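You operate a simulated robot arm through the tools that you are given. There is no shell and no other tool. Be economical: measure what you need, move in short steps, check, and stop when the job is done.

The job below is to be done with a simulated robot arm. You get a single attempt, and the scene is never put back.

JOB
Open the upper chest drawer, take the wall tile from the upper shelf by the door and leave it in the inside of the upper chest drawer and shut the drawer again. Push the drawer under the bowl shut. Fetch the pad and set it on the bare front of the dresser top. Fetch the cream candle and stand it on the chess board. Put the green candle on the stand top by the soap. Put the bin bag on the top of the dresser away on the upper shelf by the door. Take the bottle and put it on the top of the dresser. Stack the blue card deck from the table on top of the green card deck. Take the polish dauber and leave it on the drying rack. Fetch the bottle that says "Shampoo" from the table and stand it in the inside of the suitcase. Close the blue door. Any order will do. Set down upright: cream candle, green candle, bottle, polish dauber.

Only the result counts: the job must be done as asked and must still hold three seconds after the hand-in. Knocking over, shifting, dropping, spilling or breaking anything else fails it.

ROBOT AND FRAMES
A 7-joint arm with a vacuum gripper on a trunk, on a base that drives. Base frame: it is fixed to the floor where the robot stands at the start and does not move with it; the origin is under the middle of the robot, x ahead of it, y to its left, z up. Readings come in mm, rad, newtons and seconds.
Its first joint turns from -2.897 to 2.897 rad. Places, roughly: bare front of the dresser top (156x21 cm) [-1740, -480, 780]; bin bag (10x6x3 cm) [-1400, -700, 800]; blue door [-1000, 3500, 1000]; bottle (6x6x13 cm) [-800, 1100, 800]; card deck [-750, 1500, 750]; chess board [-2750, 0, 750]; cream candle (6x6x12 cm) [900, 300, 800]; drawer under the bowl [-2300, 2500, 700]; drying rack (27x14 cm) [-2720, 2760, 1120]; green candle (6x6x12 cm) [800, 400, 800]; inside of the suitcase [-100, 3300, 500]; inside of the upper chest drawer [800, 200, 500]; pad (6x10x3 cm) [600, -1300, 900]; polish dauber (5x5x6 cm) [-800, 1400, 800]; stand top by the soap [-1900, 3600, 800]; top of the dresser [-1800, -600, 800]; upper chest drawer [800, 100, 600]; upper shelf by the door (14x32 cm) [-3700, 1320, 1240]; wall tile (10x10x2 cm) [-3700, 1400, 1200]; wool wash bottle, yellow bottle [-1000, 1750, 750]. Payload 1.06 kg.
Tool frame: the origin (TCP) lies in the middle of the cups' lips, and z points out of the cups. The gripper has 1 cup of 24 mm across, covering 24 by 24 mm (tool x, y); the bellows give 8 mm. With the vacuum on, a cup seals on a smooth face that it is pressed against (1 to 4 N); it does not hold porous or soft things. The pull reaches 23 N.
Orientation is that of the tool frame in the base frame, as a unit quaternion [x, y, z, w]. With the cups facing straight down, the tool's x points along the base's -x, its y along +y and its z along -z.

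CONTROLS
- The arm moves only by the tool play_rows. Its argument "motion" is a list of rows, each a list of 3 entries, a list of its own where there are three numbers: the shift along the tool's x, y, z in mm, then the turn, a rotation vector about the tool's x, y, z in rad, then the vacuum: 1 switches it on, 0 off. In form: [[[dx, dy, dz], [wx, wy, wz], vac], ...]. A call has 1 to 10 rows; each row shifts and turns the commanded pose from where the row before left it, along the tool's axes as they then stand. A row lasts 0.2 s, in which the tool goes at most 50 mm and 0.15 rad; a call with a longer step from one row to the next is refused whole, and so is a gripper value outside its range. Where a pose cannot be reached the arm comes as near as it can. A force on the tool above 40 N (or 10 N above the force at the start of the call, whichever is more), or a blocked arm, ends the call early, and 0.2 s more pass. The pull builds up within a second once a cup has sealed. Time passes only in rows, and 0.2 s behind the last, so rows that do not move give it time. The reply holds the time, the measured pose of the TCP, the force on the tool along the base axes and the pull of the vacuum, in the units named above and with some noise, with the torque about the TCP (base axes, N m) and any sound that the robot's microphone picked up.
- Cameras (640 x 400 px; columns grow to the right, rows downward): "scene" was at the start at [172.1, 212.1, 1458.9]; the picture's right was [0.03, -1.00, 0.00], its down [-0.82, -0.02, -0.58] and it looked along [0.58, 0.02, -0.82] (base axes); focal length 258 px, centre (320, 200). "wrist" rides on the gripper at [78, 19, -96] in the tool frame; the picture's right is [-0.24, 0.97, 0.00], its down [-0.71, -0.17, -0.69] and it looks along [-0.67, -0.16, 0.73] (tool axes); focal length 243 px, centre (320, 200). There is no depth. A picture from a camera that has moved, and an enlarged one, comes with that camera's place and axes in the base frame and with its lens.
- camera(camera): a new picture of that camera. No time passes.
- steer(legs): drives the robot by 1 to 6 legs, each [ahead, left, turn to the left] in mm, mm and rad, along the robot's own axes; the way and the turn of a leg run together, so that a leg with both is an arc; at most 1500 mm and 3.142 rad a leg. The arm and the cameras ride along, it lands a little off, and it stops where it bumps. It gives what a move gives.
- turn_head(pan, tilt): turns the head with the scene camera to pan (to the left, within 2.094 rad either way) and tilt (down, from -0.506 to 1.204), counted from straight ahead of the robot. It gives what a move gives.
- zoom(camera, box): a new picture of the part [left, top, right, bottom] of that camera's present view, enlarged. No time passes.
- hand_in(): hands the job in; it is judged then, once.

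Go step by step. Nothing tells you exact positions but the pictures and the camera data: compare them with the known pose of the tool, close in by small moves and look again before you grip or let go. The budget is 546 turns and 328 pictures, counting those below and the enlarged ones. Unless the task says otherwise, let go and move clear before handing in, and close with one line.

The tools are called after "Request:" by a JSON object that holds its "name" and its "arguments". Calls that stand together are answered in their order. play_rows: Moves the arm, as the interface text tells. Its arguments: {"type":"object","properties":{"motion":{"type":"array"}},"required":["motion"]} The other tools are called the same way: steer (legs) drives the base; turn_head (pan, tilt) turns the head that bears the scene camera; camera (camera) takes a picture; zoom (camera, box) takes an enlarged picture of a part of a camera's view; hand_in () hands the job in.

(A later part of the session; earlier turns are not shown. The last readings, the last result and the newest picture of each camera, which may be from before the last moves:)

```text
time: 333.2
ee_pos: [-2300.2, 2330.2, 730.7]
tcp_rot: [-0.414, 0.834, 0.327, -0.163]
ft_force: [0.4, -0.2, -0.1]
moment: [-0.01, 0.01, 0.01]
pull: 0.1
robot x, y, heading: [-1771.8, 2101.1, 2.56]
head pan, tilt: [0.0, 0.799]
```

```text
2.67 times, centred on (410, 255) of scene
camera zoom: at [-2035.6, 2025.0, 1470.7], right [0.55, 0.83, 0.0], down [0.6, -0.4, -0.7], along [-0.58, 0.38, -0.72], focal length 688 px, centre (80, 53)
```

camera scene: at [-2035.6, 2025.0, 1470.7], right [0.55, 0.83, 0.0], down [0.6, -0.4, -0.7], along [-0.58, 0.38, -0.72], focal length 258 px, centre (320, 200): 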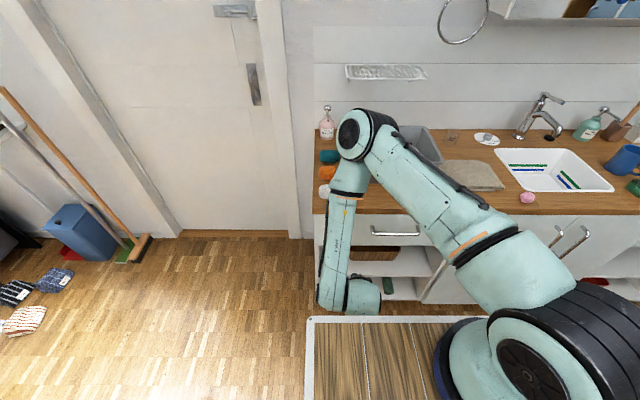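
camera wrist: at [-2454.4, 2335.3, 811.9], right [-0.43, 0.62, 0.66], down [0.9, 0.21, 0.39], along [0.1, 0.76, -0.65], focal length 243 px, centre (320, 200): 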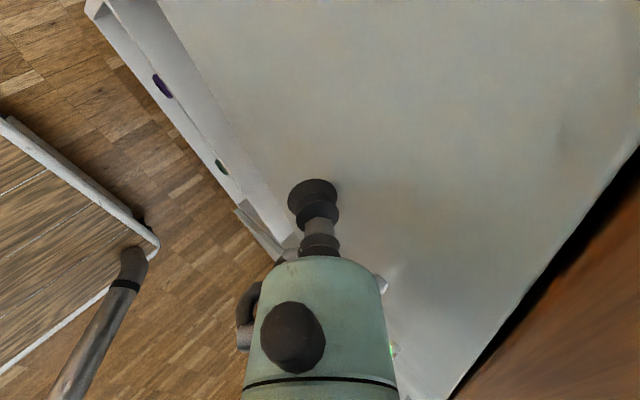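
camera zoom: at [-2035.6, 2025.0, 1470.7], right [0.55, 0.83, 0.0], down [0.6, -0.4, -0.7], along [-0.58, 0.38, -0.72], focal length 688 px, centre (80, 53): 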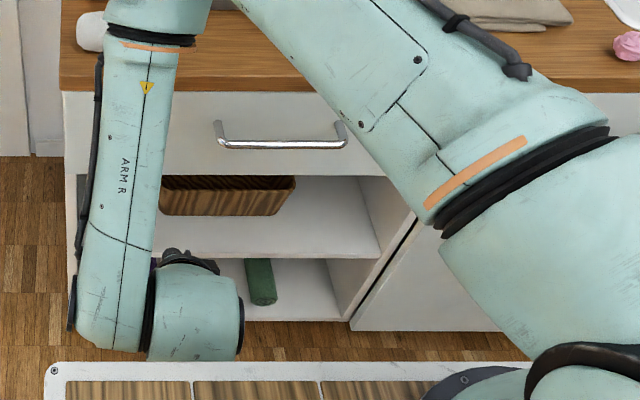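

Drawer is shut. Restore the tool, then go to the table front for the dauber.

Request:
{"name": "play_rows", "arguments": {"motion": [[[0, 0, 0], [0.15, 0, 0], 0], [[0, 0, 0], [0.15, 0, 0], 0], [[0, 0, 0], [0.15, 0, 0], 0], [[0, 0, 0], [0.15, 0, 0], 0], [[0, 0, 0], [0.14, 0, 0], 0], [[0, 0, -48], [0, 0, 0], 0], [[0, 0, -48], [0, 0, 0], 0], [[0, 0, -48], [0, 0, 0], 0], [[0, 0, -48], [0, 0, 0], 0], [[0, 0, -48], [0, 0, 0], 0]]}}

Request:
{"name": "play_rows", "arguments": {"motion": [[[0, 0, -48], [0, 0, 0], 0], [[0, 0, -48], [0, 0, 0], 0], [[0, 0, 0], [0, 0, 0], 0]]}}

Request:
{"name": "steer", "arguments": {"legs": [[0, 1230, 0], [0, 0, -1.57], [0, -1190, 0]]}}

Request:
{"name": "turn_head", "arguments": {"pan": 0.0, "tilt": 0.7}}

Request:
{"name": "camera", "arguments": {"camera": "scene"}}

```text
time: 335.4
ee_pos: [-2299.1, 2328.2, 968.9]
tcp_rot: [-0.443, 0.897, 0.003, -0.001]
ft_force: [0.4, 0.6, 0.1]
moment: [0.01, -0.03, 0.03]
pull: 0.0
robot x, y, heading: [-1767.1, 2100.8, 2.555]
head pan, tilt: [0.0, 0.799]
```

```text
time: 336.2
ee_pos: [-2297.5, 2330.2, 1065.2]
tcp_rot: [-0.445, 0.896, 0.004, -0.002]
ft_force: [-0.3, 0.4, -1.0]
moment: [-0.04, -0.01, -0.01]
pull: 0.0
robot x, y, heading: [-1765.8, 2099.7, 2.559]
head pan, tilt: [0.0, 0.799]
```

```text
time: 351.9
ee_pos: [-1234.5, 927.8, 1065.5]
tcp_rot: [0.329, 0.944, 0.005, 0.0]
ft_force: [-0.5, -1.9, -0.1]
moment: [0.02, 0.0, 0.0]
pull: 0.1
robot x, y, heading: [-1475.7, 404.7, 0.964]
head pan, tilt: [0.0, 0.799]
```

```text
time: 352.5
ee_pos: [-1234.3, 928.2, 1064.4]
tcp_rot: [0.329, 0.944, 0.005, 0.001]
ft_force: [0.3, -0.3, 0.2]
moment: [0.01, 0.0, 0.0]
pull: 0.0
robot x, y, heading: [-1474.9, 401.2, 0.968]
head pan, tilt: [0.0, 0.7]
```

```text
196 pictures are left
camera scene: at [-1541.6, 676.0, 1478.9], right [0.82, -0.57, 0.0], down [-0.37, -0.53, -0.76], along [0.44, 0.63, -0.64], focal length 258 px, centre (320, 200)
```

scene: 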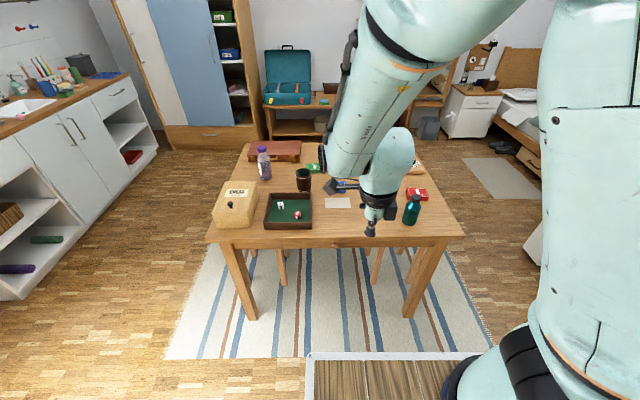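

Request:
{"name": "steer", "arguments": {"legs": [[390, 0, 0.022]]}}

Request:
{"name": "turn_head", "arguments": {"pan": -0.1, "tilt": 0.9}}

Request:
{"name": "camera", "arguments": {"camera": "scene"}}

Request:
{"name": "camera", "arguments": {"camera": "wrist"}}

```text
time: 355.0
ee_pos: [-1025.2, 1257.6, 1064.5]
tcp_rot: [0.318, 0.948, 0.004, 0.001]
ft_force: [-0.3, 0.4, 0.3]
moment: [0.04, 0.01, -0.01]
pull: 0.0
robot x, y, heading: [-1253.4, 727.2, 0.989]
head pan, tilt: [0.0, 0.7]
```

```text
time: 355.7
ee_pos: [-1027.0, 1257.7, 1063.8]
tcp_rot: [0.318, 0.948, 0.003, 0.001]
ft_force: [0.5, 0.6, -0.2]
moment: [0.0, 0.0, 0.01]
pull: 0.1
robot x, y, heading: [-1256.4, 732.7, 0.99]
head pan, tilt: [-0.099, 0.901]
```

```text
195 pictures are left
camera scene: at [-1327.4, 986.6, 1462.9], right [0.78, -0.63, 0.0], down [-0.49, -0.61, -0.62], along [0.39, 0.48, -0.78], focal length 258 px, centre (320, 200)
```

scene: 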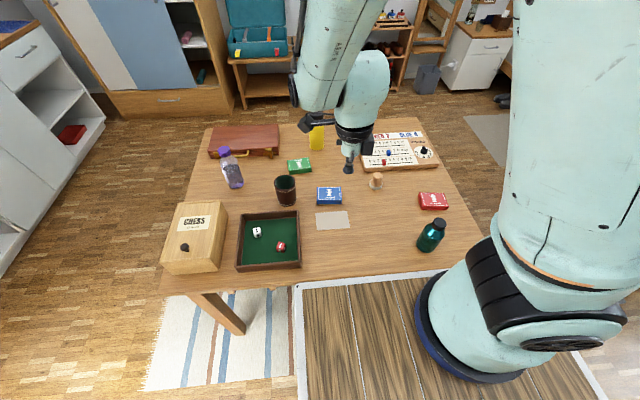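

```text
194 pictures are left
camera wrist: at [-1077.4, 1319.5, 1160.7], right [0.77, 0.63, 0.01], down [0.46, -0.57, 0.68], along [0.44, -0.53, -0.73], focal length 243 px, centre (320, 200)
```

wrist: 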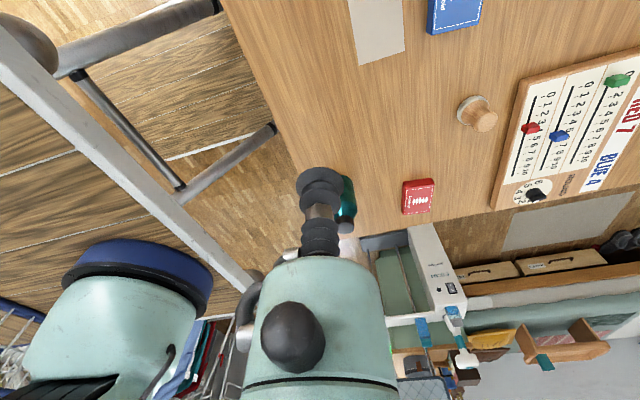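

Dauber seen at about (-773, 1350). Move above it.

Request:
{"name": "play_rows", "arguments": {"motion": [[[-25, 40, 0], [0, 0, 0], 0], [[-25, 40, 0], [0, 0, 0], 0], [[-25, 40, 0], [0, 0, 0], 0], [[-25, 40, 0], [0, 0, 0], 0], [[-25, 40, 0], [0, 0, 0], 0], [[-22, 24, 20], [0, 0, 0], 0], [[0, 0, 45], [0, 0, 0], 0], [[0, 0, 45], [0, 0, 0], 0], [[0, 0, 45], [0, 0, 0], 0], [[0, 0, 0], [0, 0, 0], 0]]}}

Request:
{"name": "camera", "arguments": {"camera": "wrist"}}

Request:
{"name": "zoom", "arguments": {"camera": "scene", "box": [300, 110, 480, 230]}}

```text
time: 357.9
ee_pos: [-773.4, 1349.5, 911.3]
tcp_rot: [0.318, 0.948, 0.004, 0.001]
ft_force: [-1.0, -0.5, -0.4]
moment: [-0.01, 0.01, 0.0]
pull: 0.1
robot x, y, heading: [-1254.8, 726.9, 0.991]
head pan, tilt: [-0.099, 0.901]
```

```text
193 pictures are left
camera wrist: at [-824.2, 1409.9, 1007.7], right [0.77, 0.63, 0.01], down [0.46, -0.57, 0.68], along [0.44, -0.52, -0.73], focal length 243 px, centre (320, 200)
```

wrist: 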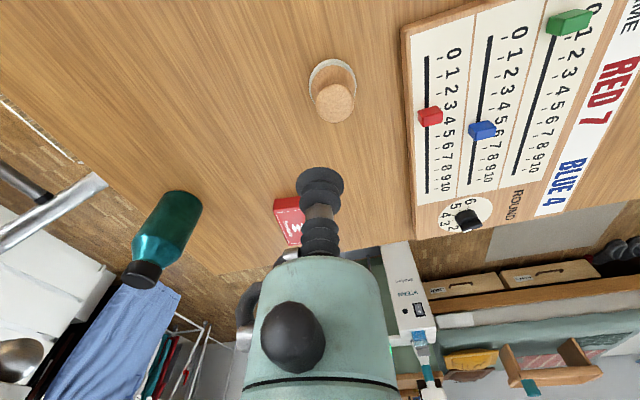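

```text
3.33 times, centred on (390, 170) of scene
camera zoom: at [-1327.4, 986.5, 1462.8], right [0.78, -0.63, 0.0], down [-0.49, -0.61, -0.62], along [0.39, 0.48, -0.78], focal length 860 px, centre (87, 300)
```

zoom: 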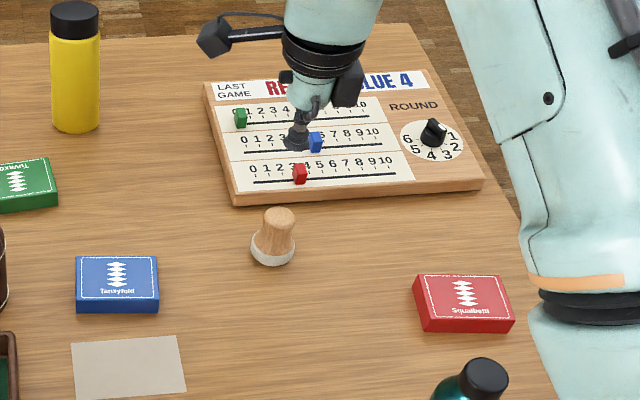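

Request:
{"name": "play_rows", "arguments": {"motion": [[[-2, 13, 0], [0, 0, 0], 0], [[0, 0, 45], [0, 0, 0], 0], [[0, 0, 40], [0, 0, 0], 1], [[0, 0, 0], [0, 0, 0], 1]]}}

Request:
{"name": "zoom", "arguments": {"camera": "wrist", "box": [220, 80, 440, 220]}}

```text
time: 358.9
ee_pos: [-763.0, 1358.4, 827.1]
tcp_rot: [0.318, 0.948, 0.004, 0.001]
ft_force: [-0.2, 0.3, 0.8]
moment: [0.02, 0.0, 0.03]
pull: 0.0
robot x, y, heading: [-1255.4, 730.2, 0.99]
head pan, tilt: [-0.099, 0.901]
```

```text
2.86 times, centred on (330, 150) of wrist
camera zoom: at [-814.2, 1419.8, 922.3], right [0.77, 0.63, 0.01], down [0.46, -0.57, 0.68], along [0.44, -0.52, -0.73], focal length 693 px, centre (291, 343)
```

zoom: 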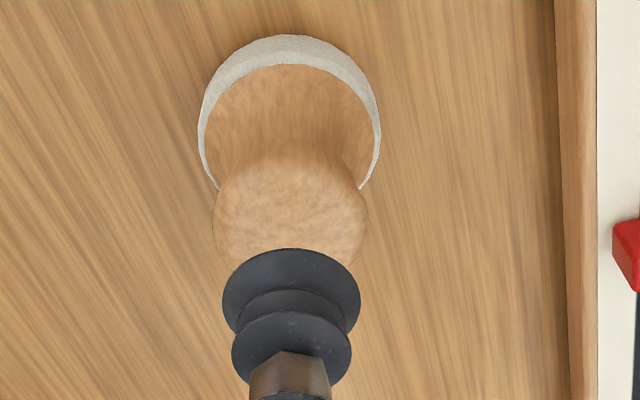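

Request:
{"name": "play_rows", "arguments": {"motion": [[[0, 0, 12], [0, 0, 0], 1], [[0, 0, 6], [0, 0, 0], 1], [[0, 0, 4], [0, 0, 0], 1], [[0, 0, 3], [0, 0, 0], 1], [[0, 0, 0], [0, 0, 0], 1], [[0, 0, 0], [0, 0, 0], 1]]}}

```text
time: 360.3
ee_pos: [-764.1, 1358.6, 803.4]
tcp_rot: [0.318, 0.948, 0.003, 0.0]
ft_force: [-0.7, -0.2, -0.1]
moment: [0.0, 0.03, -0.02]
pull: 23.3
robot x, y, heading: [-1254.3, 726.1, 0.987]
head pan, tilt: [-0.099, 0.901]
```

Sealed on the dauber. Lift and carry it to the drying rack above the bowl.

Request:
{"name": "play_rows", "arguments": {"motion": [[[0, 0, -20], [0, 0, 0], 1], [[0, 0, -45], [0, 0, 0], 1], [[0, 0, -48], [0, 0, 0], 1], [[0, 0, -48], [0, 0, 0], 1], [[0, 0, -48], [0, 0, 0], 1], [[0, -45, -20], [0, 0, 0], 1], [[0, -45, 0], [0, 0, 0], 1], [[0, -45, 0], [0, 0, 0], 1], [[0, 0, 0], [0, 0, 0], 1]]}}

Request:
{"name": "steer", "arguments": {"legs": [[-390, 0, 0], [0, 0, 1.57], [1190, 0, 0], [0, -1270, 0]]}}

Request:
{"name": "turn_head", "arguments": {"pan": 0.0, "tilt": 0.45}}

Request:
{"name": "camera", "arguments": {"camera": "scene"}}

```text
time: 362.3
ee_pos: [-845.8, 1247.5, 1029.2]
tcp_rot: [0.318, 0.948, 0.004, 0.001]
ft_force: [1.1, -0.1, 0.1]
moment: [0.03, 0.0, 0.0]
pull: 23.0
robot x, y, heading: [-1253.5, 727.7, 0.991]
head pan, tilt: [-0.099, 0.901]
```

```text
time: 380.2
ee_pos: [-2297.0, 2518.3, 1029.4]
tcp_rot: [-0.45, 0.893, 0.003, -0.002]
ft_force: [0.1, -0.2, -0.8]
moment: [0.02, 0.03, 0.01]
pull: 22.9
robot x, y, heading: [-1774.6, 2115.0, 2.567]
head pan, tilt: [-0.099, 0.901]
```

```text
time: 381.1
ee_pos: [-2297.7, 2517.0, 1028.9]
tcp_rot: [-0.449, 0.894, 0.003, -0.002]
ft_force: [0.3, -0.3, -0.7]
moment: [-0.03, -0.03, -0.03]
pull: 22.4
robot x, y, heading: [-1774.7, 2113.5, 2.565]
head pan, tilt: [0.0, 0.45]
```

```text
190 pictures are left
camera scene: at [-2049.1, 2042.2, 1501.1], right [0.54, 0.84, 0.0], down [0.37, -0.24, -0.9], along [-0.76, 0.49, -0.44], focal length 258 px, centre (320, 200)
```

scene: 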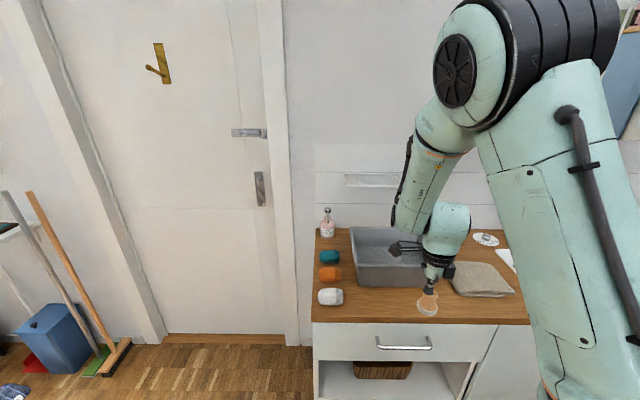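

Request:
{"name": "play_rows", "arguments": {"motion": [[[0, 0, -45], [0, 0, 0], 1], [[0, 0, -45], [0, 0, 0], 1], [[0, 0, -45], [0, 0, 0], 1], [[0, 0, -45], [0, 0, 0], 1], [[0, 0, -20], [0, 0, 0], 1], [[0, 0, 0], [0, 0, 0], 1]]}}

Request:
{"name": "steer", "arguments": {"legs": [[250, 0, 0]]}}

Request:
{"name": "camera", "arguments": {"camera": "scene"}}

Request:
{"name": "camera", "arguments": {"camera": "wrist"}}

```text
time: 382.5
ee_pos: [-2296.4, 2517.7, 1230.1]
tcp_rot: [-0.449, 0.894, 0.003, -0.002]
ft_force: [0.5, 0.1, -1.2]
moment: [-0.02, 0.0, 0.01]
pull: 23.1
robot x, y, heading: [-1772.6, 2113.7, 2.566]
head pan, tilt: [0.0, 0.45]
```

```text
time: 384.3
ee_pos: [-2505.8, 2654.4, 1228.7]
tcp_rot: [-0.449, 0.894, 0.002, -0.003]
ft_force: [0.2, -0.3, -0.6]
moment: [0.02, 0.02, -0.01]
pull: 23.0
robot x, y, heading: [-1984.0, 2252.9, 2.57]
head pan, tilt: [0.0, 0.45]
```

```text
189 pictures are left
camera scene: at [-2259.1, 2178.7, 1501.2], right [0.54, 0.84, 0.0], down [0.36, -0.24, -0.9], along [-0.75, 0.49, -0.44], focal length 258 px, centre (320, 200)
```

scene: 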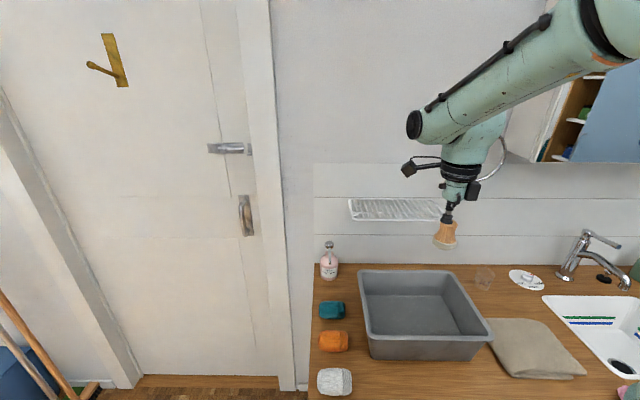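

```text
188 pictures are left
camera wrist: at [-2566.6, 2602.5, 1324.7], right [-0.64, 0.77, 0.01], down [0.57, 0.46, 0.68], along [0.52, 0.44, -0.73], focal length 243 px, centre (320, 200)
```

wrist: 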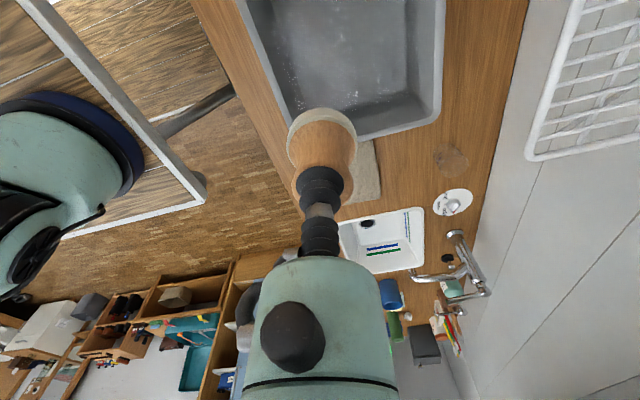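

Rack found: centre about (-2720, 2760). Move over it.

Request:
{"name": "play_rows", "arguments": {"motion": [[[9, 44, 0], [0, 0, 0], 1], [[9, 44, 0], [0, 0, 0], 1], [[9, 44, 0], [0, 0, 0], 1], [[9, 44, 0], [0, 0, 0], 1], [[7, 43, 0], [0, 0, 0], 1], [[0, 0, 0], [0, 0, 0], 1]]}}

Request:
{"name": "camera", "arguments": {"camera": "scene"}}

Request:
{"name": "camera", "arguments": {"camera": "wrist"}}

```text
time: 385.7
ee_pos: [-2707.1, 2751.2, 1231.3]
tcp_rot: [-0.448, 0.894, 0.003, -0.002]
ft_force: [0.3, -0.5, -0.4]
moment: [0.04, 0.02, -0.05]
pull: 22.9
robot x, y, heading: [-1986.0, 2247.1, 2.564]
head pan, tilt: [0.0, 0.45]
```

```text
187 pictures are left
camera scene: at [-2258.9, 2178.6, 1501.2], right [0.54, 0.84, 0.0], down [0.36, -0.24, -0.9], along [-0.75, 0.49, -0.44], focal length 258 px, centre (320, 200)
```

scene: 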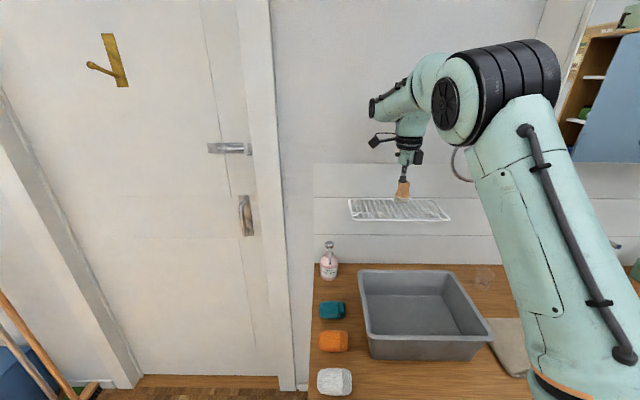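

```text
186 pictures are left
camera wrist: at [-2767.8, 2700.0, 1325.9], right [-0.64, 0.77, 0.01], down [0.57, 0.46, 0.68], along [0.52, 0.44, -0.73], focal length 243 px, centre (320, 200)
```

wrist: 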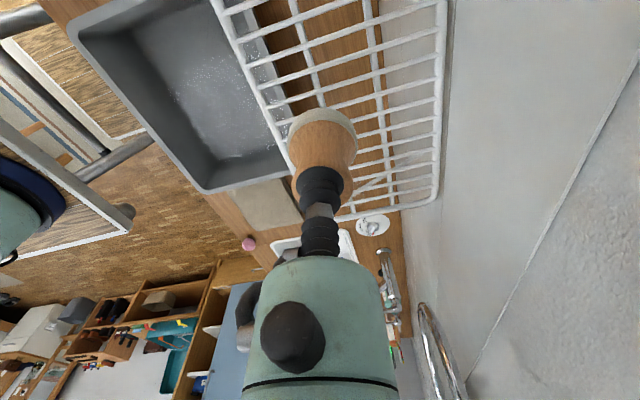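

Request:
{"name": "play_rows", "arguments": {"motion": [[[0, 12, 0], [0, 0, 0], 1], [[0, 0, 20], [0, 0, 0], 1], [[0, 0, 14], [0, 0, 0], 1], [[0, 0, 0], [0, 0, 0], 1]]}}

Request:
{"name": "zoom", "arguments": {"camera": "scene", "box": [330, 120, 480, 240]}}

Request:
{"name": "camera", "arguments": {"camera": "wrist"}}

```text
time: 386.7
ee_pos: [-2717.0, 2757.4, 1196.9]
tcp_rot: [-0.448, 0.894, 0.003, -0.003]
ft_force: [0.0, 0.1, -1.5]
moment: [-0.03, 0.0, 0.01]
pull: 22.8
robot x, y, heading: [-1981.2, 2250.0, 2.565]
head pan, tilt: [0.0, 0.45]
```

```text
3.33 times, centred on (405, 180) of scene
camera zoom: at [-2259.0, 2178.7, 1501.2], right [0.54, 0.84, 0.0], down [0.36, -0.24, -0.9], along [-0.75, 0.49, -0.44], focal length 860 px, centre (37, 267)
```

zoom: 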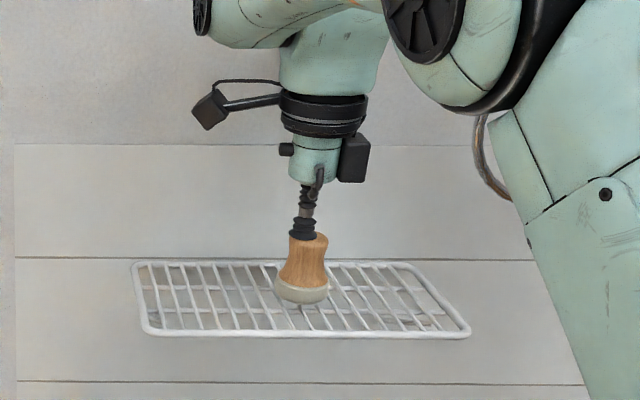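

```text
184 pictures are left
camera wrist: at [-2777.6, 2706.3, 1292.7], right [-0.64, 0.77, 0.01], down [0.57, 0.46, 0.68], along [0.52, 0.44, -0.73], focal length 243 px, centre (320, 200)
```

wrist: 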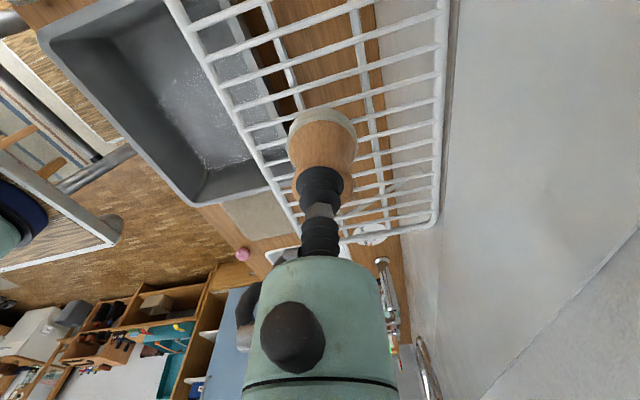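

Nicely centred. Lower in small steps.

Request:
{"name": "play_rows", "arguments": {"motion": [[[0, 0, 4], [0, 0, 0], 1], [[0, 0, 4], [0, 0, 0], 1], [[0, 0, 3], [0, 0, 0], 1], [[0, 0, 0], [0, 0, 0], 1]]}}

```text
time: 387.7
ee_pos: [-2717.5, 2757.7, 1186.4]
tcp_rot: [-0.449, 0.894, 0.004, -0.004]
ft_force: [-4.1, -0.6, 17.6]
moment: [-0.02, -0.07, -0.03]
pull: 23.0
robot x, y, heading: [-1986.7, 2250.6, 2.564]
head pan, tilt: [0.0, 0.45]
```

Contact. Ease off a touch and release.

Request:
{"name": "play_rows", "arguments": {"motion": [[[0, 0, -1.5], [0, 0, 0], 1], [[0, 0, 0], [0, 0, 0], 0], [[0, 0, 0], [0, 0, 0], 0], [[0, 0, 0], [0, 0, 0], 0], [[0, 0, 0], [0, 0, 0], 0], [[0, 0, -6], [0, 0, 0], 0], [[0, 0, -25], [0, 0, 0], 0], [[0, 0, -40], [0, 0, 0], 0], [[0, -45, 0], [0, 0, 0], 0], [[0, -45, 0], [0, 0, 0], 0]]}}

Request:
{"name": "zoom", "arguments": {"camera": "scene", "box": [330, 120, 480, 240]}}

```text
time: 389.9
ee_pos: [-2645.1, 2704.8, 1256.3]
tcp_rot: [-0.449, 0.894, 0.003, -0.003]
ft_force: [0.4, 0.9, 0.1]
moment: [0.01, -0.02, -0.01]
pull: 0.1
robot x, y, heading: [-1985.9, 2249.0, 2.563]
head pan, tilt: [0.0, 0.45]
```

```text
3.33 times, centred on (405, 180) of scene
camera zoom: at [-2259.7, 2179.1, 1501.1], right [0.54, 0.84, 0.0], down [0.37, -0.24, -0.9], along [-0.75, 0.49, -0.44], focal length 860 px, centre (37, 267)
```

zoom: 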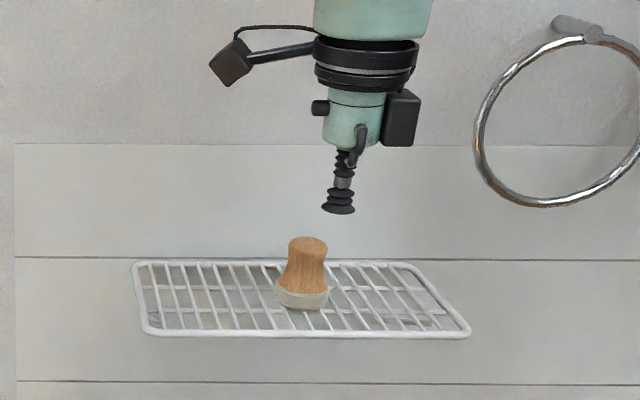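

Dauber stands on the rack. Now look at the wardrobe's blue door.

Request:
{"name": "steer", "arguments": {"legs": [[-270, 0, 0], [0, -600, 0], [0, 0, -1.57]]}}

Request:
{"name": "turn_head", "arguments": {"pan": 0.0, "tilt": 0.3}}

Request:
{"name": "camera", "arguments": {"camera": "scene"}}

```text
time: 398.6
ee_pos: [-981.2, 3271.9, 1258.8]
tcp_rot: [0.313, 0.95, 0.004, 0.0]
ft_force: [-0.5, -0.8, 0.6]
moment: [0.01, 0.02, 0.0]
pull: 0.2
robot x, y, heading: [-1432.3, 2603.4, 1.001]
head pan, tilt: [0.0, 0.45]
```

```text
time: 399.3
ee_pos: [-981.2, 3273.0, 1256.7]
tcp_rot: [0.313, 0.95, 0.003, 0.0]
ft_force: [0.6, -0.3, 0.2]
moment: [-0.03, 0.02, -0.02]
pull: 0.0
robot x, y, heading: [-1432.2, 2606.8, 0.999]
head pan, tilt: [0.0, 0.3]
```

```text
182 pictures are left
camera scene: at [-1504.6, 2885.1, 1515.0], right [0.84, -0.54, 0.0], down [-0.16, -0.25, -0.96], along [0.52, 0.8, -0.3], focal length 258 px, centre (320, 200)
```

scene: 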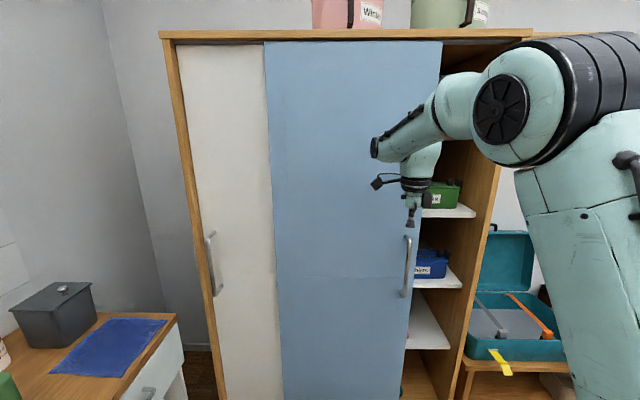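

It's a sliding door: blue must move right ~250 mm. I'll tilt the tool, put its tip just left of the vertical handle and push sideways.

Request:
{"name": "play_rows", "arguments": {"motion": [[[0, -45, 0], [0, 0, 0], 0], [[0, -45, 0], [0, 0, 0], 0], [[0, -45, 0], [0, 0, 0], 0], [[0, 0, 48], [0, 0, 0], 0], [[0, 0, 48], [0, 0, 0], 0], [[0, 0, 48], [0, 0, 0], 0], [[0, 0, 48], [0, 0, 0], 0], [[0, 0, 40], [0, 0, 0], 0], [[0, 0, 0], [-0.15, 0, 0], 0], [[0, 0, 0], [-0.15, 0, 0], 0]]}}

Request:
{"name": "play_rows", "arguments": {"motion": [[[0, 0, 0], [-0.15, 0, 0], 0], [[0, 0, 0], [-0.15, 0, 0], 0], [[0, 0, 0], [-0.15, 0, 0], 0], [[0, 0, 0], [-0.15, 0, 0], 0], [[0, 0, 0], [-0.1, 0, 0], 0], [[0, 0, 0], [0, 0, 0], 0]]}}

Request:
{"name": "camera", "arguments": {"camera": "scene"}}

Request:
{"name": "camera", "arguments": {"camera": "wrist"}}

```text
time: 401.5
ee_pos: [-1059.8, 3167.0, 1024.1]
tcp_rot: [0.31, 0.938, 0.147, 0.047]
ft_force: [-0.1, -0.5, -0.2]
moment: [0.0, 0.02, 0.01]
pull: 0.1
robot x, y, heading: [-1431.3, 2606.2, 0.997]
head pan, tilt: [0.0, 0.3]
```

```text
time: 402.9
ee_pos: [-1061.6, 3165.5, 1018.9]
tcp_rot: [0.28, 0.862, 0.401, 0.133]
ft_force: [-0.4, -0.4, 0.4]
moment: [0.01, -0.01, 0.04]
pull: 0.1
out of reach, approached as far as the arm can: row 4, 5
robot x, y, heading: [-1435.4, 2609.1, 0.997]
head pan, tilt: [0.0, 0.3]
```

```text
181 pictures are left
camera scene: at [-1504.6, 2885.1, 1515.1], right [0.84, -0.54, 0.0], down [-0.16, -0.25, -0.96], along [0.52, 0.8, -0.3], focal length 258 px, centre (320, 200)
```

scene: 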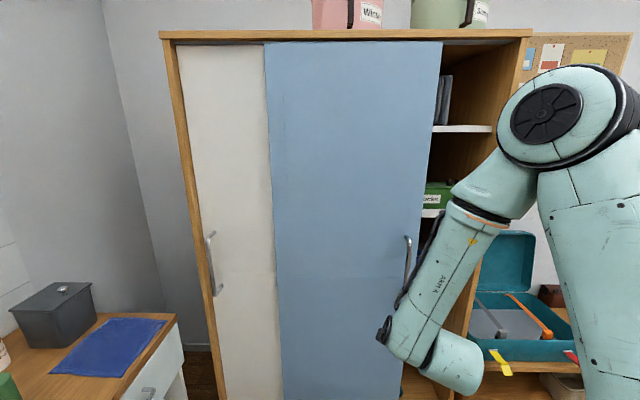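

```text
180 pictures are left
camera wrist: at [-1160.6, 3162.0, 1093.8], right [0.55, 0.37, 0.75], down [0.2, -0.93, 0.31], along [0.81, -0.03, -0.59], focal length 243 px, centre (320, 200)
```

wrist: 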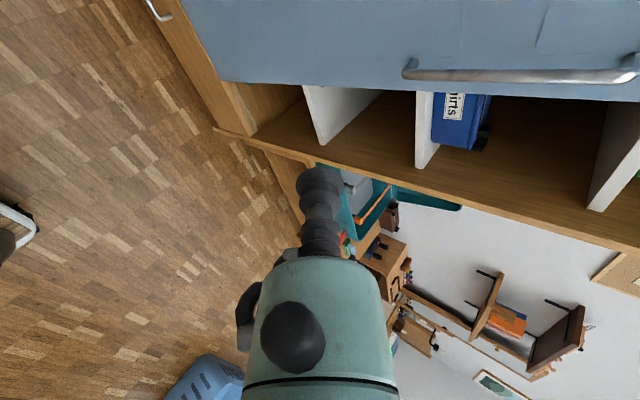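

Request:
{"name": "steer", "arguments": {"legs": [[220, 0, 0]]}}

Request:
{"name": "camera", "arguments": {"camera": "wrist"}}

Request:
{"name": "camera", "arguments": {"camera": "scene"}}

```text
time: 404.6
ee_pos: [-941.2, 3352.0, 1018.1]
tcp_rot: [0.28, 0.862, 0.401, 0.133]
ft_force: [0.1, -1.0, 0.2]
moment: [0.0, -0.02, 0.01]
pull: 0.1
robot x, y, heading: [-1308.0, 2794.3, 1.0]
head pan, tilt: [0.0, 0.3]
```

```text
179 pictures are left
camera wrist: at [-1040.0, 3348.9, 1093.7], right [0.55, 0.37, 0.75], down [0.2, -0.93, 0.31], along [0.81, -0.03, -0.59], focal length 243 px, centre (320, 200)
```

wrist: 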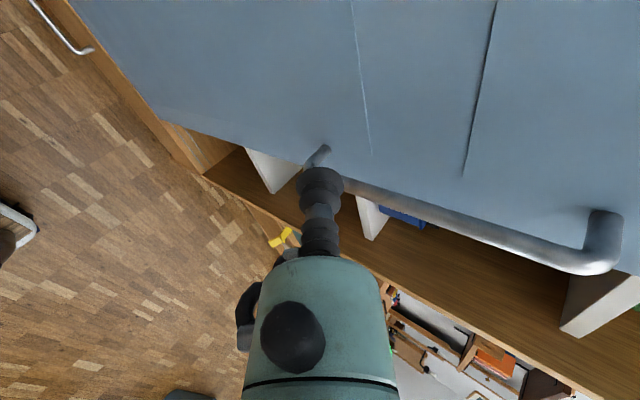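

```text
178 pictures are left
camera scene: at [-1384.1, 3072.1, 1515.1], right [0.84, -0.54, 0.0], down [-0.16, -0.25, -0.96], along [0.52, 0.8, -0.3], focal length 258 px, centre (320, 200)
```

scene: 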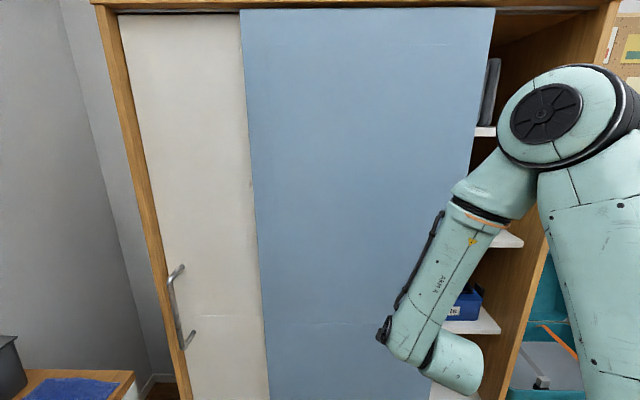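

Request:
{"name": "steer", "arguments": {"legs": [[85, 0, 0]]}}

Request:
{"name": "camera", "arguments": {"camera": "wrist"}}

```text
time: 405.7
ee_pos: [-894.9, 3424.0, 1019.4]
tcp_rot: [0.279, 0.862, 0.401, 0.132]
ft_force: [-0.3, -0.1, -0.3]
moment: [-0.01, -0.02, -0.01]
pull: 0.0
robot x, y, heading: [-1264.3, 2866.4, 0.99]
head pan, tilt: [0.0, 0.3]
```

```text
177 pictures are left
camera wrist: at [-993.6, 3420.4, 1093.7], right [0.55, 0.37, 0.75], down [0.2, -0.93, 0.31], along [0.81, -0.03, -0.59], focal length 243 px, centre (320, 200)
```

wrist: 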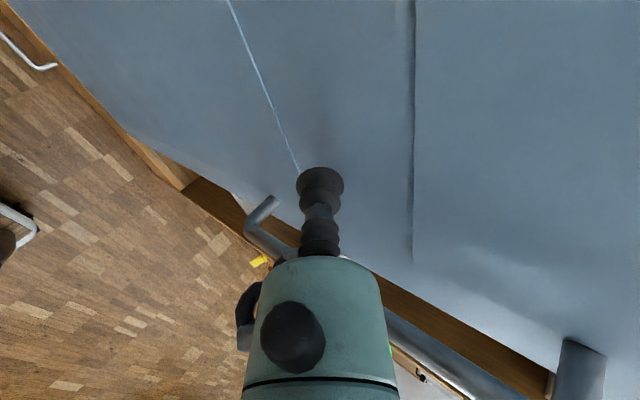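

Request:
{"name": "play_rows", "arguments": {"motion": [[[0, 8, 9.5], [0, 0, 0], 0], [[0, 5, 6], [0, 0, 0], 0], [[0, 0, 0], [0, 0, 0], 0]]}}

Request:
{"name": "steer", "arguments": {"legs": [[0, -90, 0]]}}

Request:
{"name": "camera", "arguments": {"camera": "scene"}}

Request:
{"name": "camera", "arguments": {"camera": "wrist"}}

```text
time: 406.5
ee_pos: [-883.9, 3438.9, 1018.1]
tcp_rot: [0.279, 0.863, 0.4, 0.133]
ft_force: [-19.0, -23.9, 1.3]
moment: [0.26, -0.25, -0.01]
pull: 0.0
robot x, y, heading: [-1267.4, 2865.1, 1.001]
head pan, tilt: [0.0, 0.3]
```

```text
time: 407.4
ee_pos: [-853.7, 3416.5, 1017.5]
tcp_rot: [0.279, 0.864, 0.397, 0.132]
ft_force: [-4.2, -6.2, 1.1]
moment: [0.07, -0.07, -0.03]
pull: 0.1
robot x, y, heading: [-1235.7, 2846.6, 0.996]
head pan, tilt: [0.0, 0.3]
stopped in leg 1: the force on the tool passed its limit (the readings are from after the stop); the commanded pose is now the measured one
```

```text
176 pictures are left
camera scene: at [-1308.9, 3124.2, 1515.1], right [0.84, -0.54, 0.0], down [-0.16, -0.25, -0.96], along [0.52, 0.8, -0.3], focal length 258 px, centre (320, 200)
```

scene: 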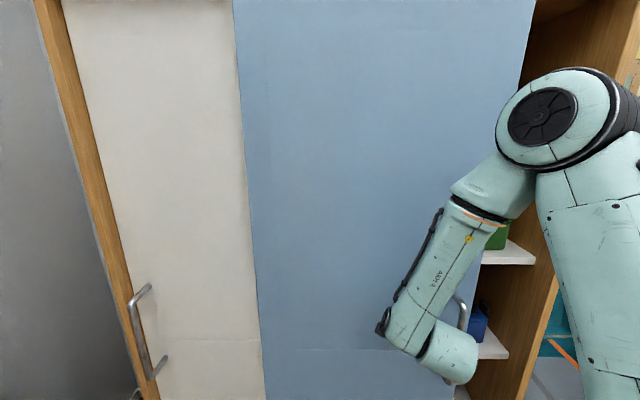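

```text
175 pictures are left
camera wrist: at [-952.9, 3414.7, 1092.7], right [0.56, 0.37, 0.74], down [0.2, -0.93, 0.32], along [0.81, -0.03, -0.59], focal length 243 px, centre (320, 200)
```

wrist: 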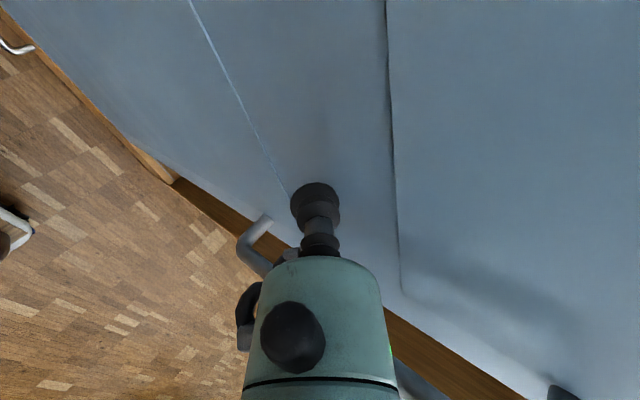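

Tip was pressing the door face; ease back 12 mm and push sideways again.

Request:
{"name": "play_rows", "arguments": {"motion": [[[0, -8, -9.5], [0, 0, 0], 0], [[0, 0, 0], [0, 0, 0], 0]]}}

Request:
{"name": "steer", "arguments": {"legs": [[0, -80, 0]]}}

Request:
{"name": "camera", "arguments": {"camera": "scene"}}

Request:
{"name": "camera", "arguments": {"camera": "wrist"}}

```text
time: 408.0
ee_pos: [-860.8, 3407.6, 1017.2]
tcp_rot: [0.28, 0.864, 0.397, 0.133]
ft_force: [-0.3, -0.2, 0.5]
moment: [-0.01, -0.01, 0.01]
pull: 0.0
robot x, y, heading: [-1234.5, 2848.7, 1.003]
head pan, tilt: [0.0, 0.3]
```

```text
time: 409.1
ee_pos: [-793.5, 3364.6, 1016.8]
tcp_rot: [0.28, 0.864, 0.397, 0.133]
ft_force: [0.0, 0.2, 0.1]
moment: [0.02, 0.0, 0.0]
pull: 0.0
robot x, y, heading: [-1168.6, 2803.1, 0.999]
head pan, tilt: [0.0, 0.3]
```

```text
174 pictures are left
camera scene: at [-1240.9, 3080.9, 1515.1], right [0.84, -0.54, 0.0], down [-0.16, -0.25, -0.96], along [0.52, 0.8, -0.3], focal length 258 px, centre (320, 200)
```

scene: 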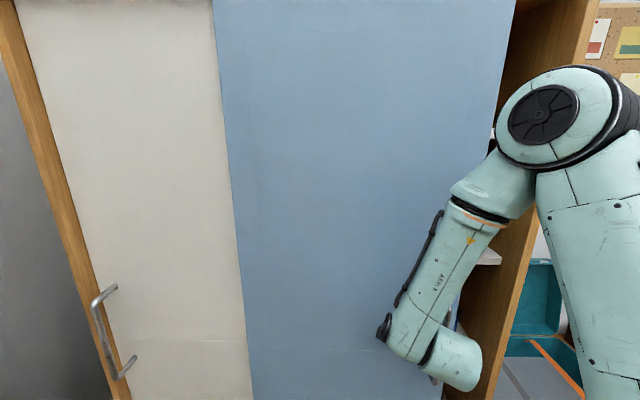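

```text
173 pictures are left
camera wrist: at [-892.0, 3361.5, 1092.7], right [0.56, 0.37, 0.74], down [0.2, -0.93, 0.32], along [0.81, -0.03, -0.59], focal length 243 px, centre (320, 200)
```

wrist: 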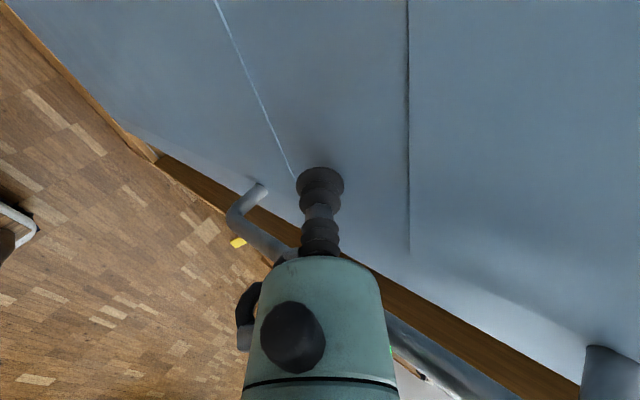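

The door is sliding. Continue.

Request:
{"name": "steer", "arguments": {"legs": [[0, -100, 0]]}}

Request:
{"name": "camera", "arguments": {"camera": "scene"}}

Request:
{"name": "camera", "arguments": {"camera": "wrist"}}

```text
time: 410.2
ee_pos: [-709.6, 3309.9, 1018.1]
tcp_rot: [0.28, 0.864, 0.397, 0.133]
ft_force: [0.0, -0.1, 0.5]
moment: [0.03, 0.0, -0.04]
pull: 0.0
robot x, y, heading: [-1086.1, 2750.2, 1.001]
head pan, tilt: [0.0, 0.3]
```

```text
172 pictures are left
camera scene: at [-1156.5, 3026.4, 1515.1], right [0.84, -0.54, 0.0], down [-0.16, -0.25, -0.96], along [0.52, 0.8, -0.3], focal length 258 px, centre (320, 200)
```

scene: 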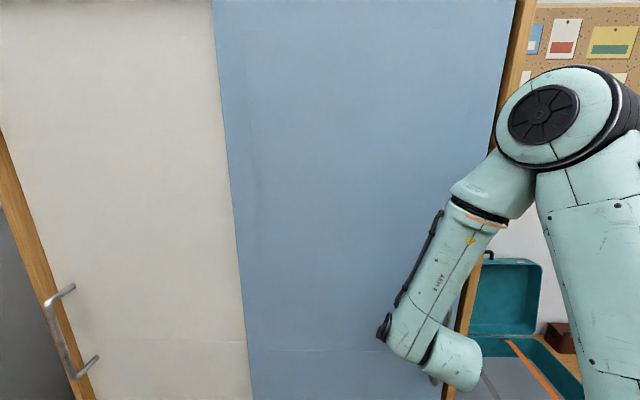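

```text
171 pictures are left
camera wrist: at [-807.6, 3307.2, 1092.7], right [0.56, 0.37, 0.74], down [0.2, -0.93, 0.32], along [0.81, -0.03, -0.59], focal length 243 px, centre (320, 200)
```

wrist: 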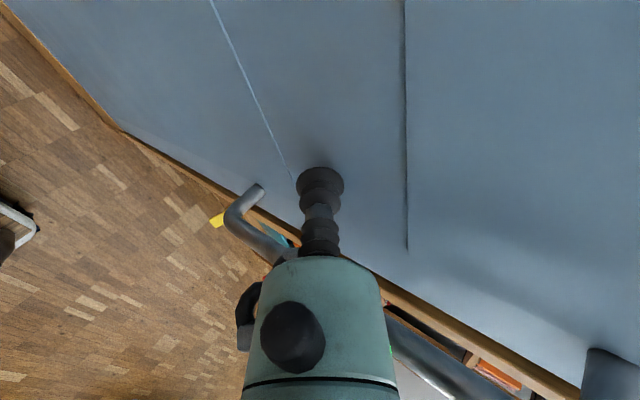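

Request:
{"name": "steer", "arguments": {"legs": [[0, -30, 0]]}}

Request:
{"name": "camera", "arguments": {"camera": "scene"}}

Request:
{"name": "camera", "arguments": {"camera": "wrist"}}

```text
time: 411.0
ee_pos: [-698.2, 3302.3, 1016.9]
tcp_rot: [0.274, 0.866, 0.398, 0.127]
ft_force: [-2.5, 1.2, 0.0]
moment: [-0.02, -0.15, -0.13]
pull: 0.2
robot x, y, heading: [-1065.7, 2737.3, 0.995]
head pan, tilt: [0.0, 0.3]
stopped in leg 1: the force on the tool passed its limit (the readings are from after the stop); the commanded pose is now the measured one
```

```text
170 pictures are left
camera scene: at [-1141.5, 3016.5, 1515.1], right [0.84, -0.54, 0.0], down [-0.16, -0.25, -0.96], along [0.52, 0.8, -0.3], focal length 258 px, centre (320, 200)
```

scene: 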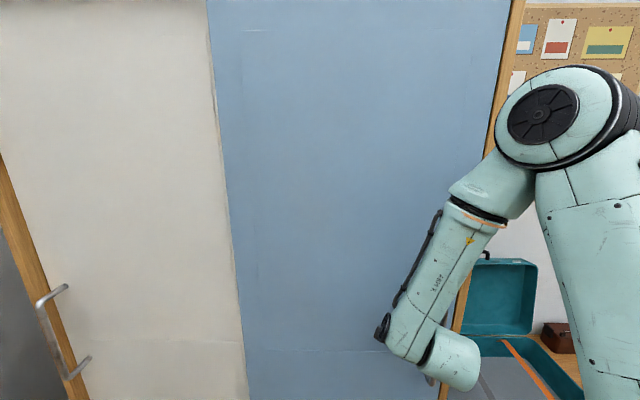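

```text
169 pictures are left
camera wrist: at [-797.1, 3298.6, 1093.2], right [0.55, 0.38, 0.74], down [0.21, -0.92, 0.32], along [0.8, -0.02, -0.59], focal length 243 px, centre (320, 200)
```

wrist: 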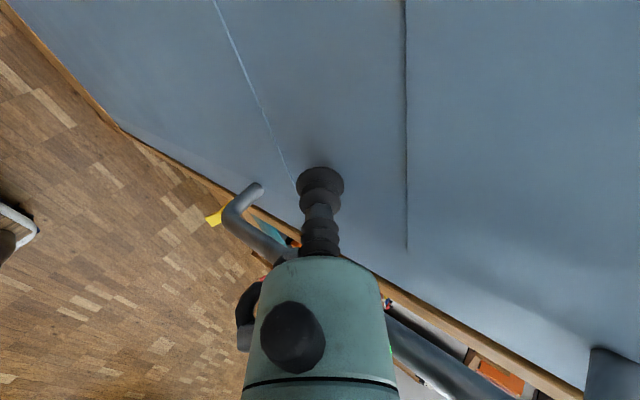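

Door has hit its stop – closed. Disengage, back off and restore the tool.

Request:
{"name": "steer", "arguments": {"legs": [[0, 40, 0], [-150, 0, 0]]}}

Request:
{"name": "play_rows", "arguments": {"motion": [[[0, 0, 0], [0.15, 0, 0], 0], [[0, 0, 0], [0.15, 0, 0], 0], [[0, 0, 0], [0.15, 0, 0], 0], [[0, 0, 0], [0.15, 0, 0], 0], [[0, 0, 0], [0.15, 0, 0], 0], [[0, 0, 0], [0.12, 0, 0], 0], [[0, 0, -40], [0, 0, 0], 0], [[0, 0, -40], [0, 0, 0], 0], [[0, 0, 0], [0, 0, 0], 0]]}}

Request:
{"name": "turn_head", "arguments": {"pan": -0.4, "tilt": 0.5}}

Request:
{"name": "camera", "arguments": {"camera": "scene"}}

```text
time: 412.9
ee_pos: [-814.4, 3197.8, 1016.4]
tcp_rot: [0.274, 0.866, 0.399, 0.128]
ft_force: [0.1, 1.0, -0.3]
moment: [-0.01, 0.0, -0.02]
pull: 0.0
robot x, y, heading: [-1182.7, 2634.8, 1.0]
head pan, tilt: [0.0, 0.3]
```

```text
time: 414.9
ee_pos: [-818.5, 3189.1, 1091.9]
tcp_rot: [0.302, 0.953, -0.004, 0.001]
ft_force: [0.3, 0.0, -0.8]
moment: [0.03, -0.01, -0.03]
pull: 0.0
out of reach, approached as far as the arm can: row 3
robot x, y, heading: [-1183.6, 2633.6, 1.002]
head pan, tilt: [0.0, 0.3]
```

```text
time: 415.8
ee_pos: [-817.7, 3189.0, 1091.7]
tcp_rot: [0.302, 0.953, -0.004, 0.001]
ft_force: [-0.2, -0.2, 0.7]
moment: [0.01, 0.0, -0.02]
pull: 0.0
robot x, y, heading: [-1183.3, 2637.5, 0.999]
head pan, tilt: [-0.4, 0.499]
```

```text
168 pictures are left
camera scene: at [-1232.4, 2884.5, 1496.7], right [0.56, -0.83, 0.0], down [-0.39, -0.27, -0.88], along [0.72, 0.5, -0.48], focal length 258 px, centre (320, 200)
```

scene: 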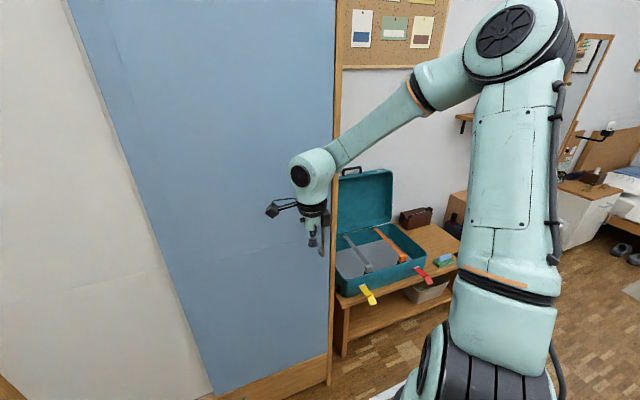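

Blue door closed. Now to the table from its far side to read the bottles' labels.

Request:
{"name": "steer", "arguments": {"legs": [[0, 0, 1.57], [0, 0, 1.57]]}}

Request:
{"name": "turn_head", "arguments": {"pan": 0.5, "tilt": 0.7}}

Request:
{"name": "camera", "arguments": {"camera": "scene"}}

```text
time: 423.8
ee_pos: [-1542.4, 2077.0, 1092.1]
tcp_rot: [0.955, -0.296, 0.0, -0.004]
ft_force: [-0.5, -0.4, 0.2]
moment: [0.03, -0.02, 0.01]
pull: 0.0
robot x, y, heading: [-1185.4, 2637.4, -2.126]
head pan, tilt: [-0.4, 0.499]
```

```text
time: 425.0
ee_pos: [-1543.4, 2076.7, 1093.5]
tcp_rot: [0.955, -0.296, 0.0, -0.005]
ft_force: [0.1, 0.6, 0.3]
moment: [-0.01, 0.0, 0.0]
pull: 0.0
robot x, y, heading: [-1186.3, 2637.0, -2.124]
head pan, tilt: [0.499, 0.7]
```

```text
167 pictures are left
camera scene: at [-1065.0, 2354.4, 1479.0], right [-1.0, 0.06, 0.0], down [0.04, 0.64, -0.77], along [-0.05, -0.76, -0.64], focal length 258 px, centre (320, 200)
```

scene: 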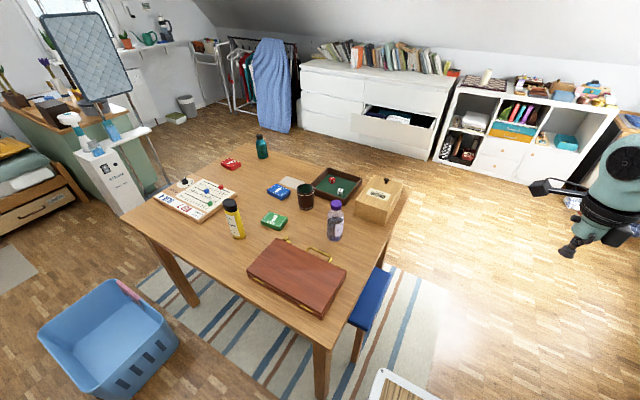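

Request:
{"name": "zoom", "arguments": {"camera": "scene", "box": [200, 180, 280, 250]}}

Request:
{"name": "zoom", "arguments": {"camera": "scene", "box": [290, 180, 370, 250]}}

```text
5.71 times, centred on (240, 215) of scene
camera zoom: at [-1065.0, 2354.4, 1479.0], right [-1.0, 0.06, 0.0], down [0.04, 0.64, -0.77], along [-0.05, -0.76, -0.64], focal length 1473 px, centre (777, 114)
```

zoom: 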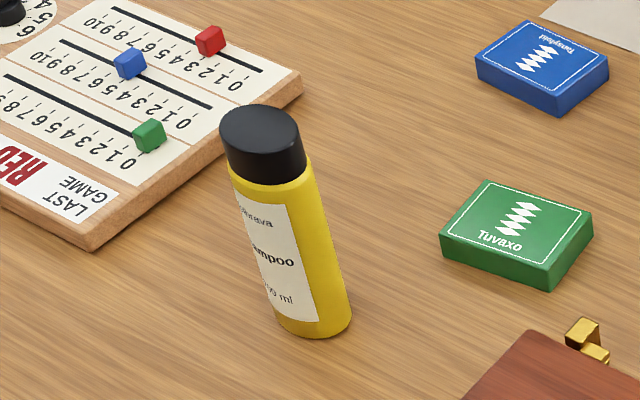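

```text
5.71 times, centred on (330, 215) of scene
camera zoom: at [-1065.0, 2354.4, 1479.0], right [-1.0, 0.06, 0.0], down [0.04, 0.64, -0.77], along [-0.05, -0.76, -0.64], focal length 1473 px, centre (263, 114)
```

zoom: 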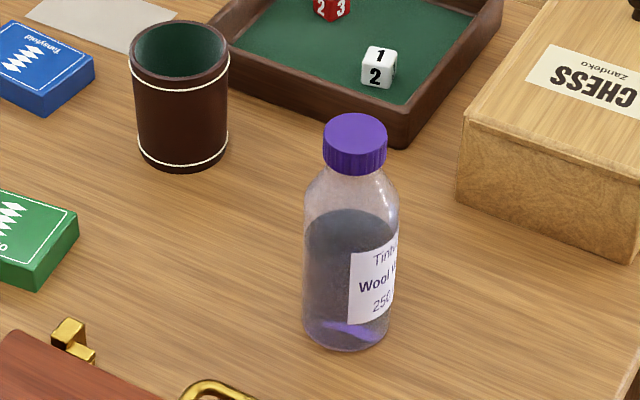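

The yellow bottle is the Shampoo. Strafe to face it.

Request:
{"name": "steer", "arguments": {"legs": [[0, 780, -0.02]]}}

Request:
{"name": "turn_head", "arguments": {"pan": 0.0, "tilt": 0.9}}

Request:
{"name": "camera", "arguments": {"camera": "scene"}}

Request:
{"name": "camera", "arguments": {"camera": "wrist"}}

```text
time: 429.2
ee_pos: [-908.4, 1664.1, 1093.1]
tcp_rot: [0.95, -0.311, -0.001, -0.003]
ft_force: [-0.2, 0.1, 0.3]
moment: [0.01, 0.02, -0.01]
pull: 0.1
robot x, y, heading: [-529.7, 2210.5, -2.159]
head pan, tilt: [0.499, 0.7]
```

```text
time: 430.2
ee_pos: [-907.0, 1664.4, 1092.3]
tcp_rot: [0.95, -0.311, -0.001, -0.003]
ft_force: [0.4, -0.6, -0.4]
moment: [-0.07, 0.03, -0.03]
pull: 0.0
robot x, y, heading: [-531.3, 2214.9, -2.162]
head pan, tilt: [0.0, 0.901]
```

```text
164 pictures are left
camera scene: at [-454.5, 1948.3, 1462.8], right [-0.83, 0.56, 0.0], down [0.44, 0.65, -0.62], along [-0.35, -0.52, -0.78], focal length 258 px, centre (320, 200)
```

scene: 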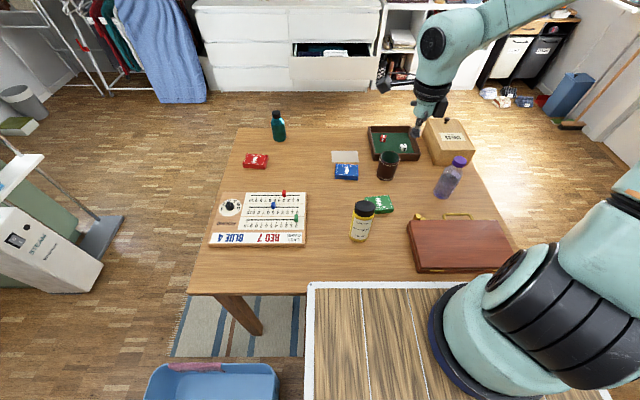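

```text
163 pictures are left
camera wrist: at [-855.9, 1602.4, 1187.4], right [-0.77, -0.64, -0.01], down [-0.47, 0.55, 0.69], along [-0.44, 0.53, -0.73], focal length 243 px, centre (320, 200)
```

wrist: 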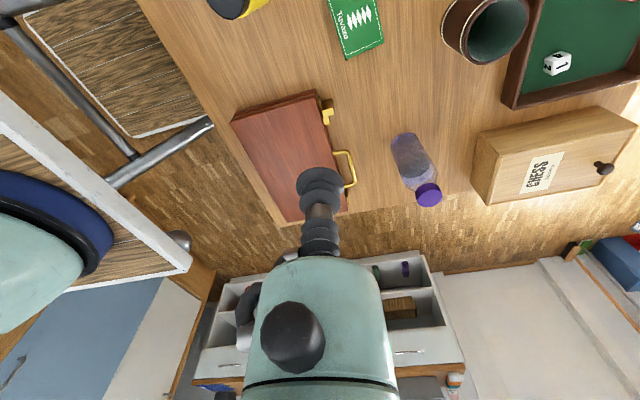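

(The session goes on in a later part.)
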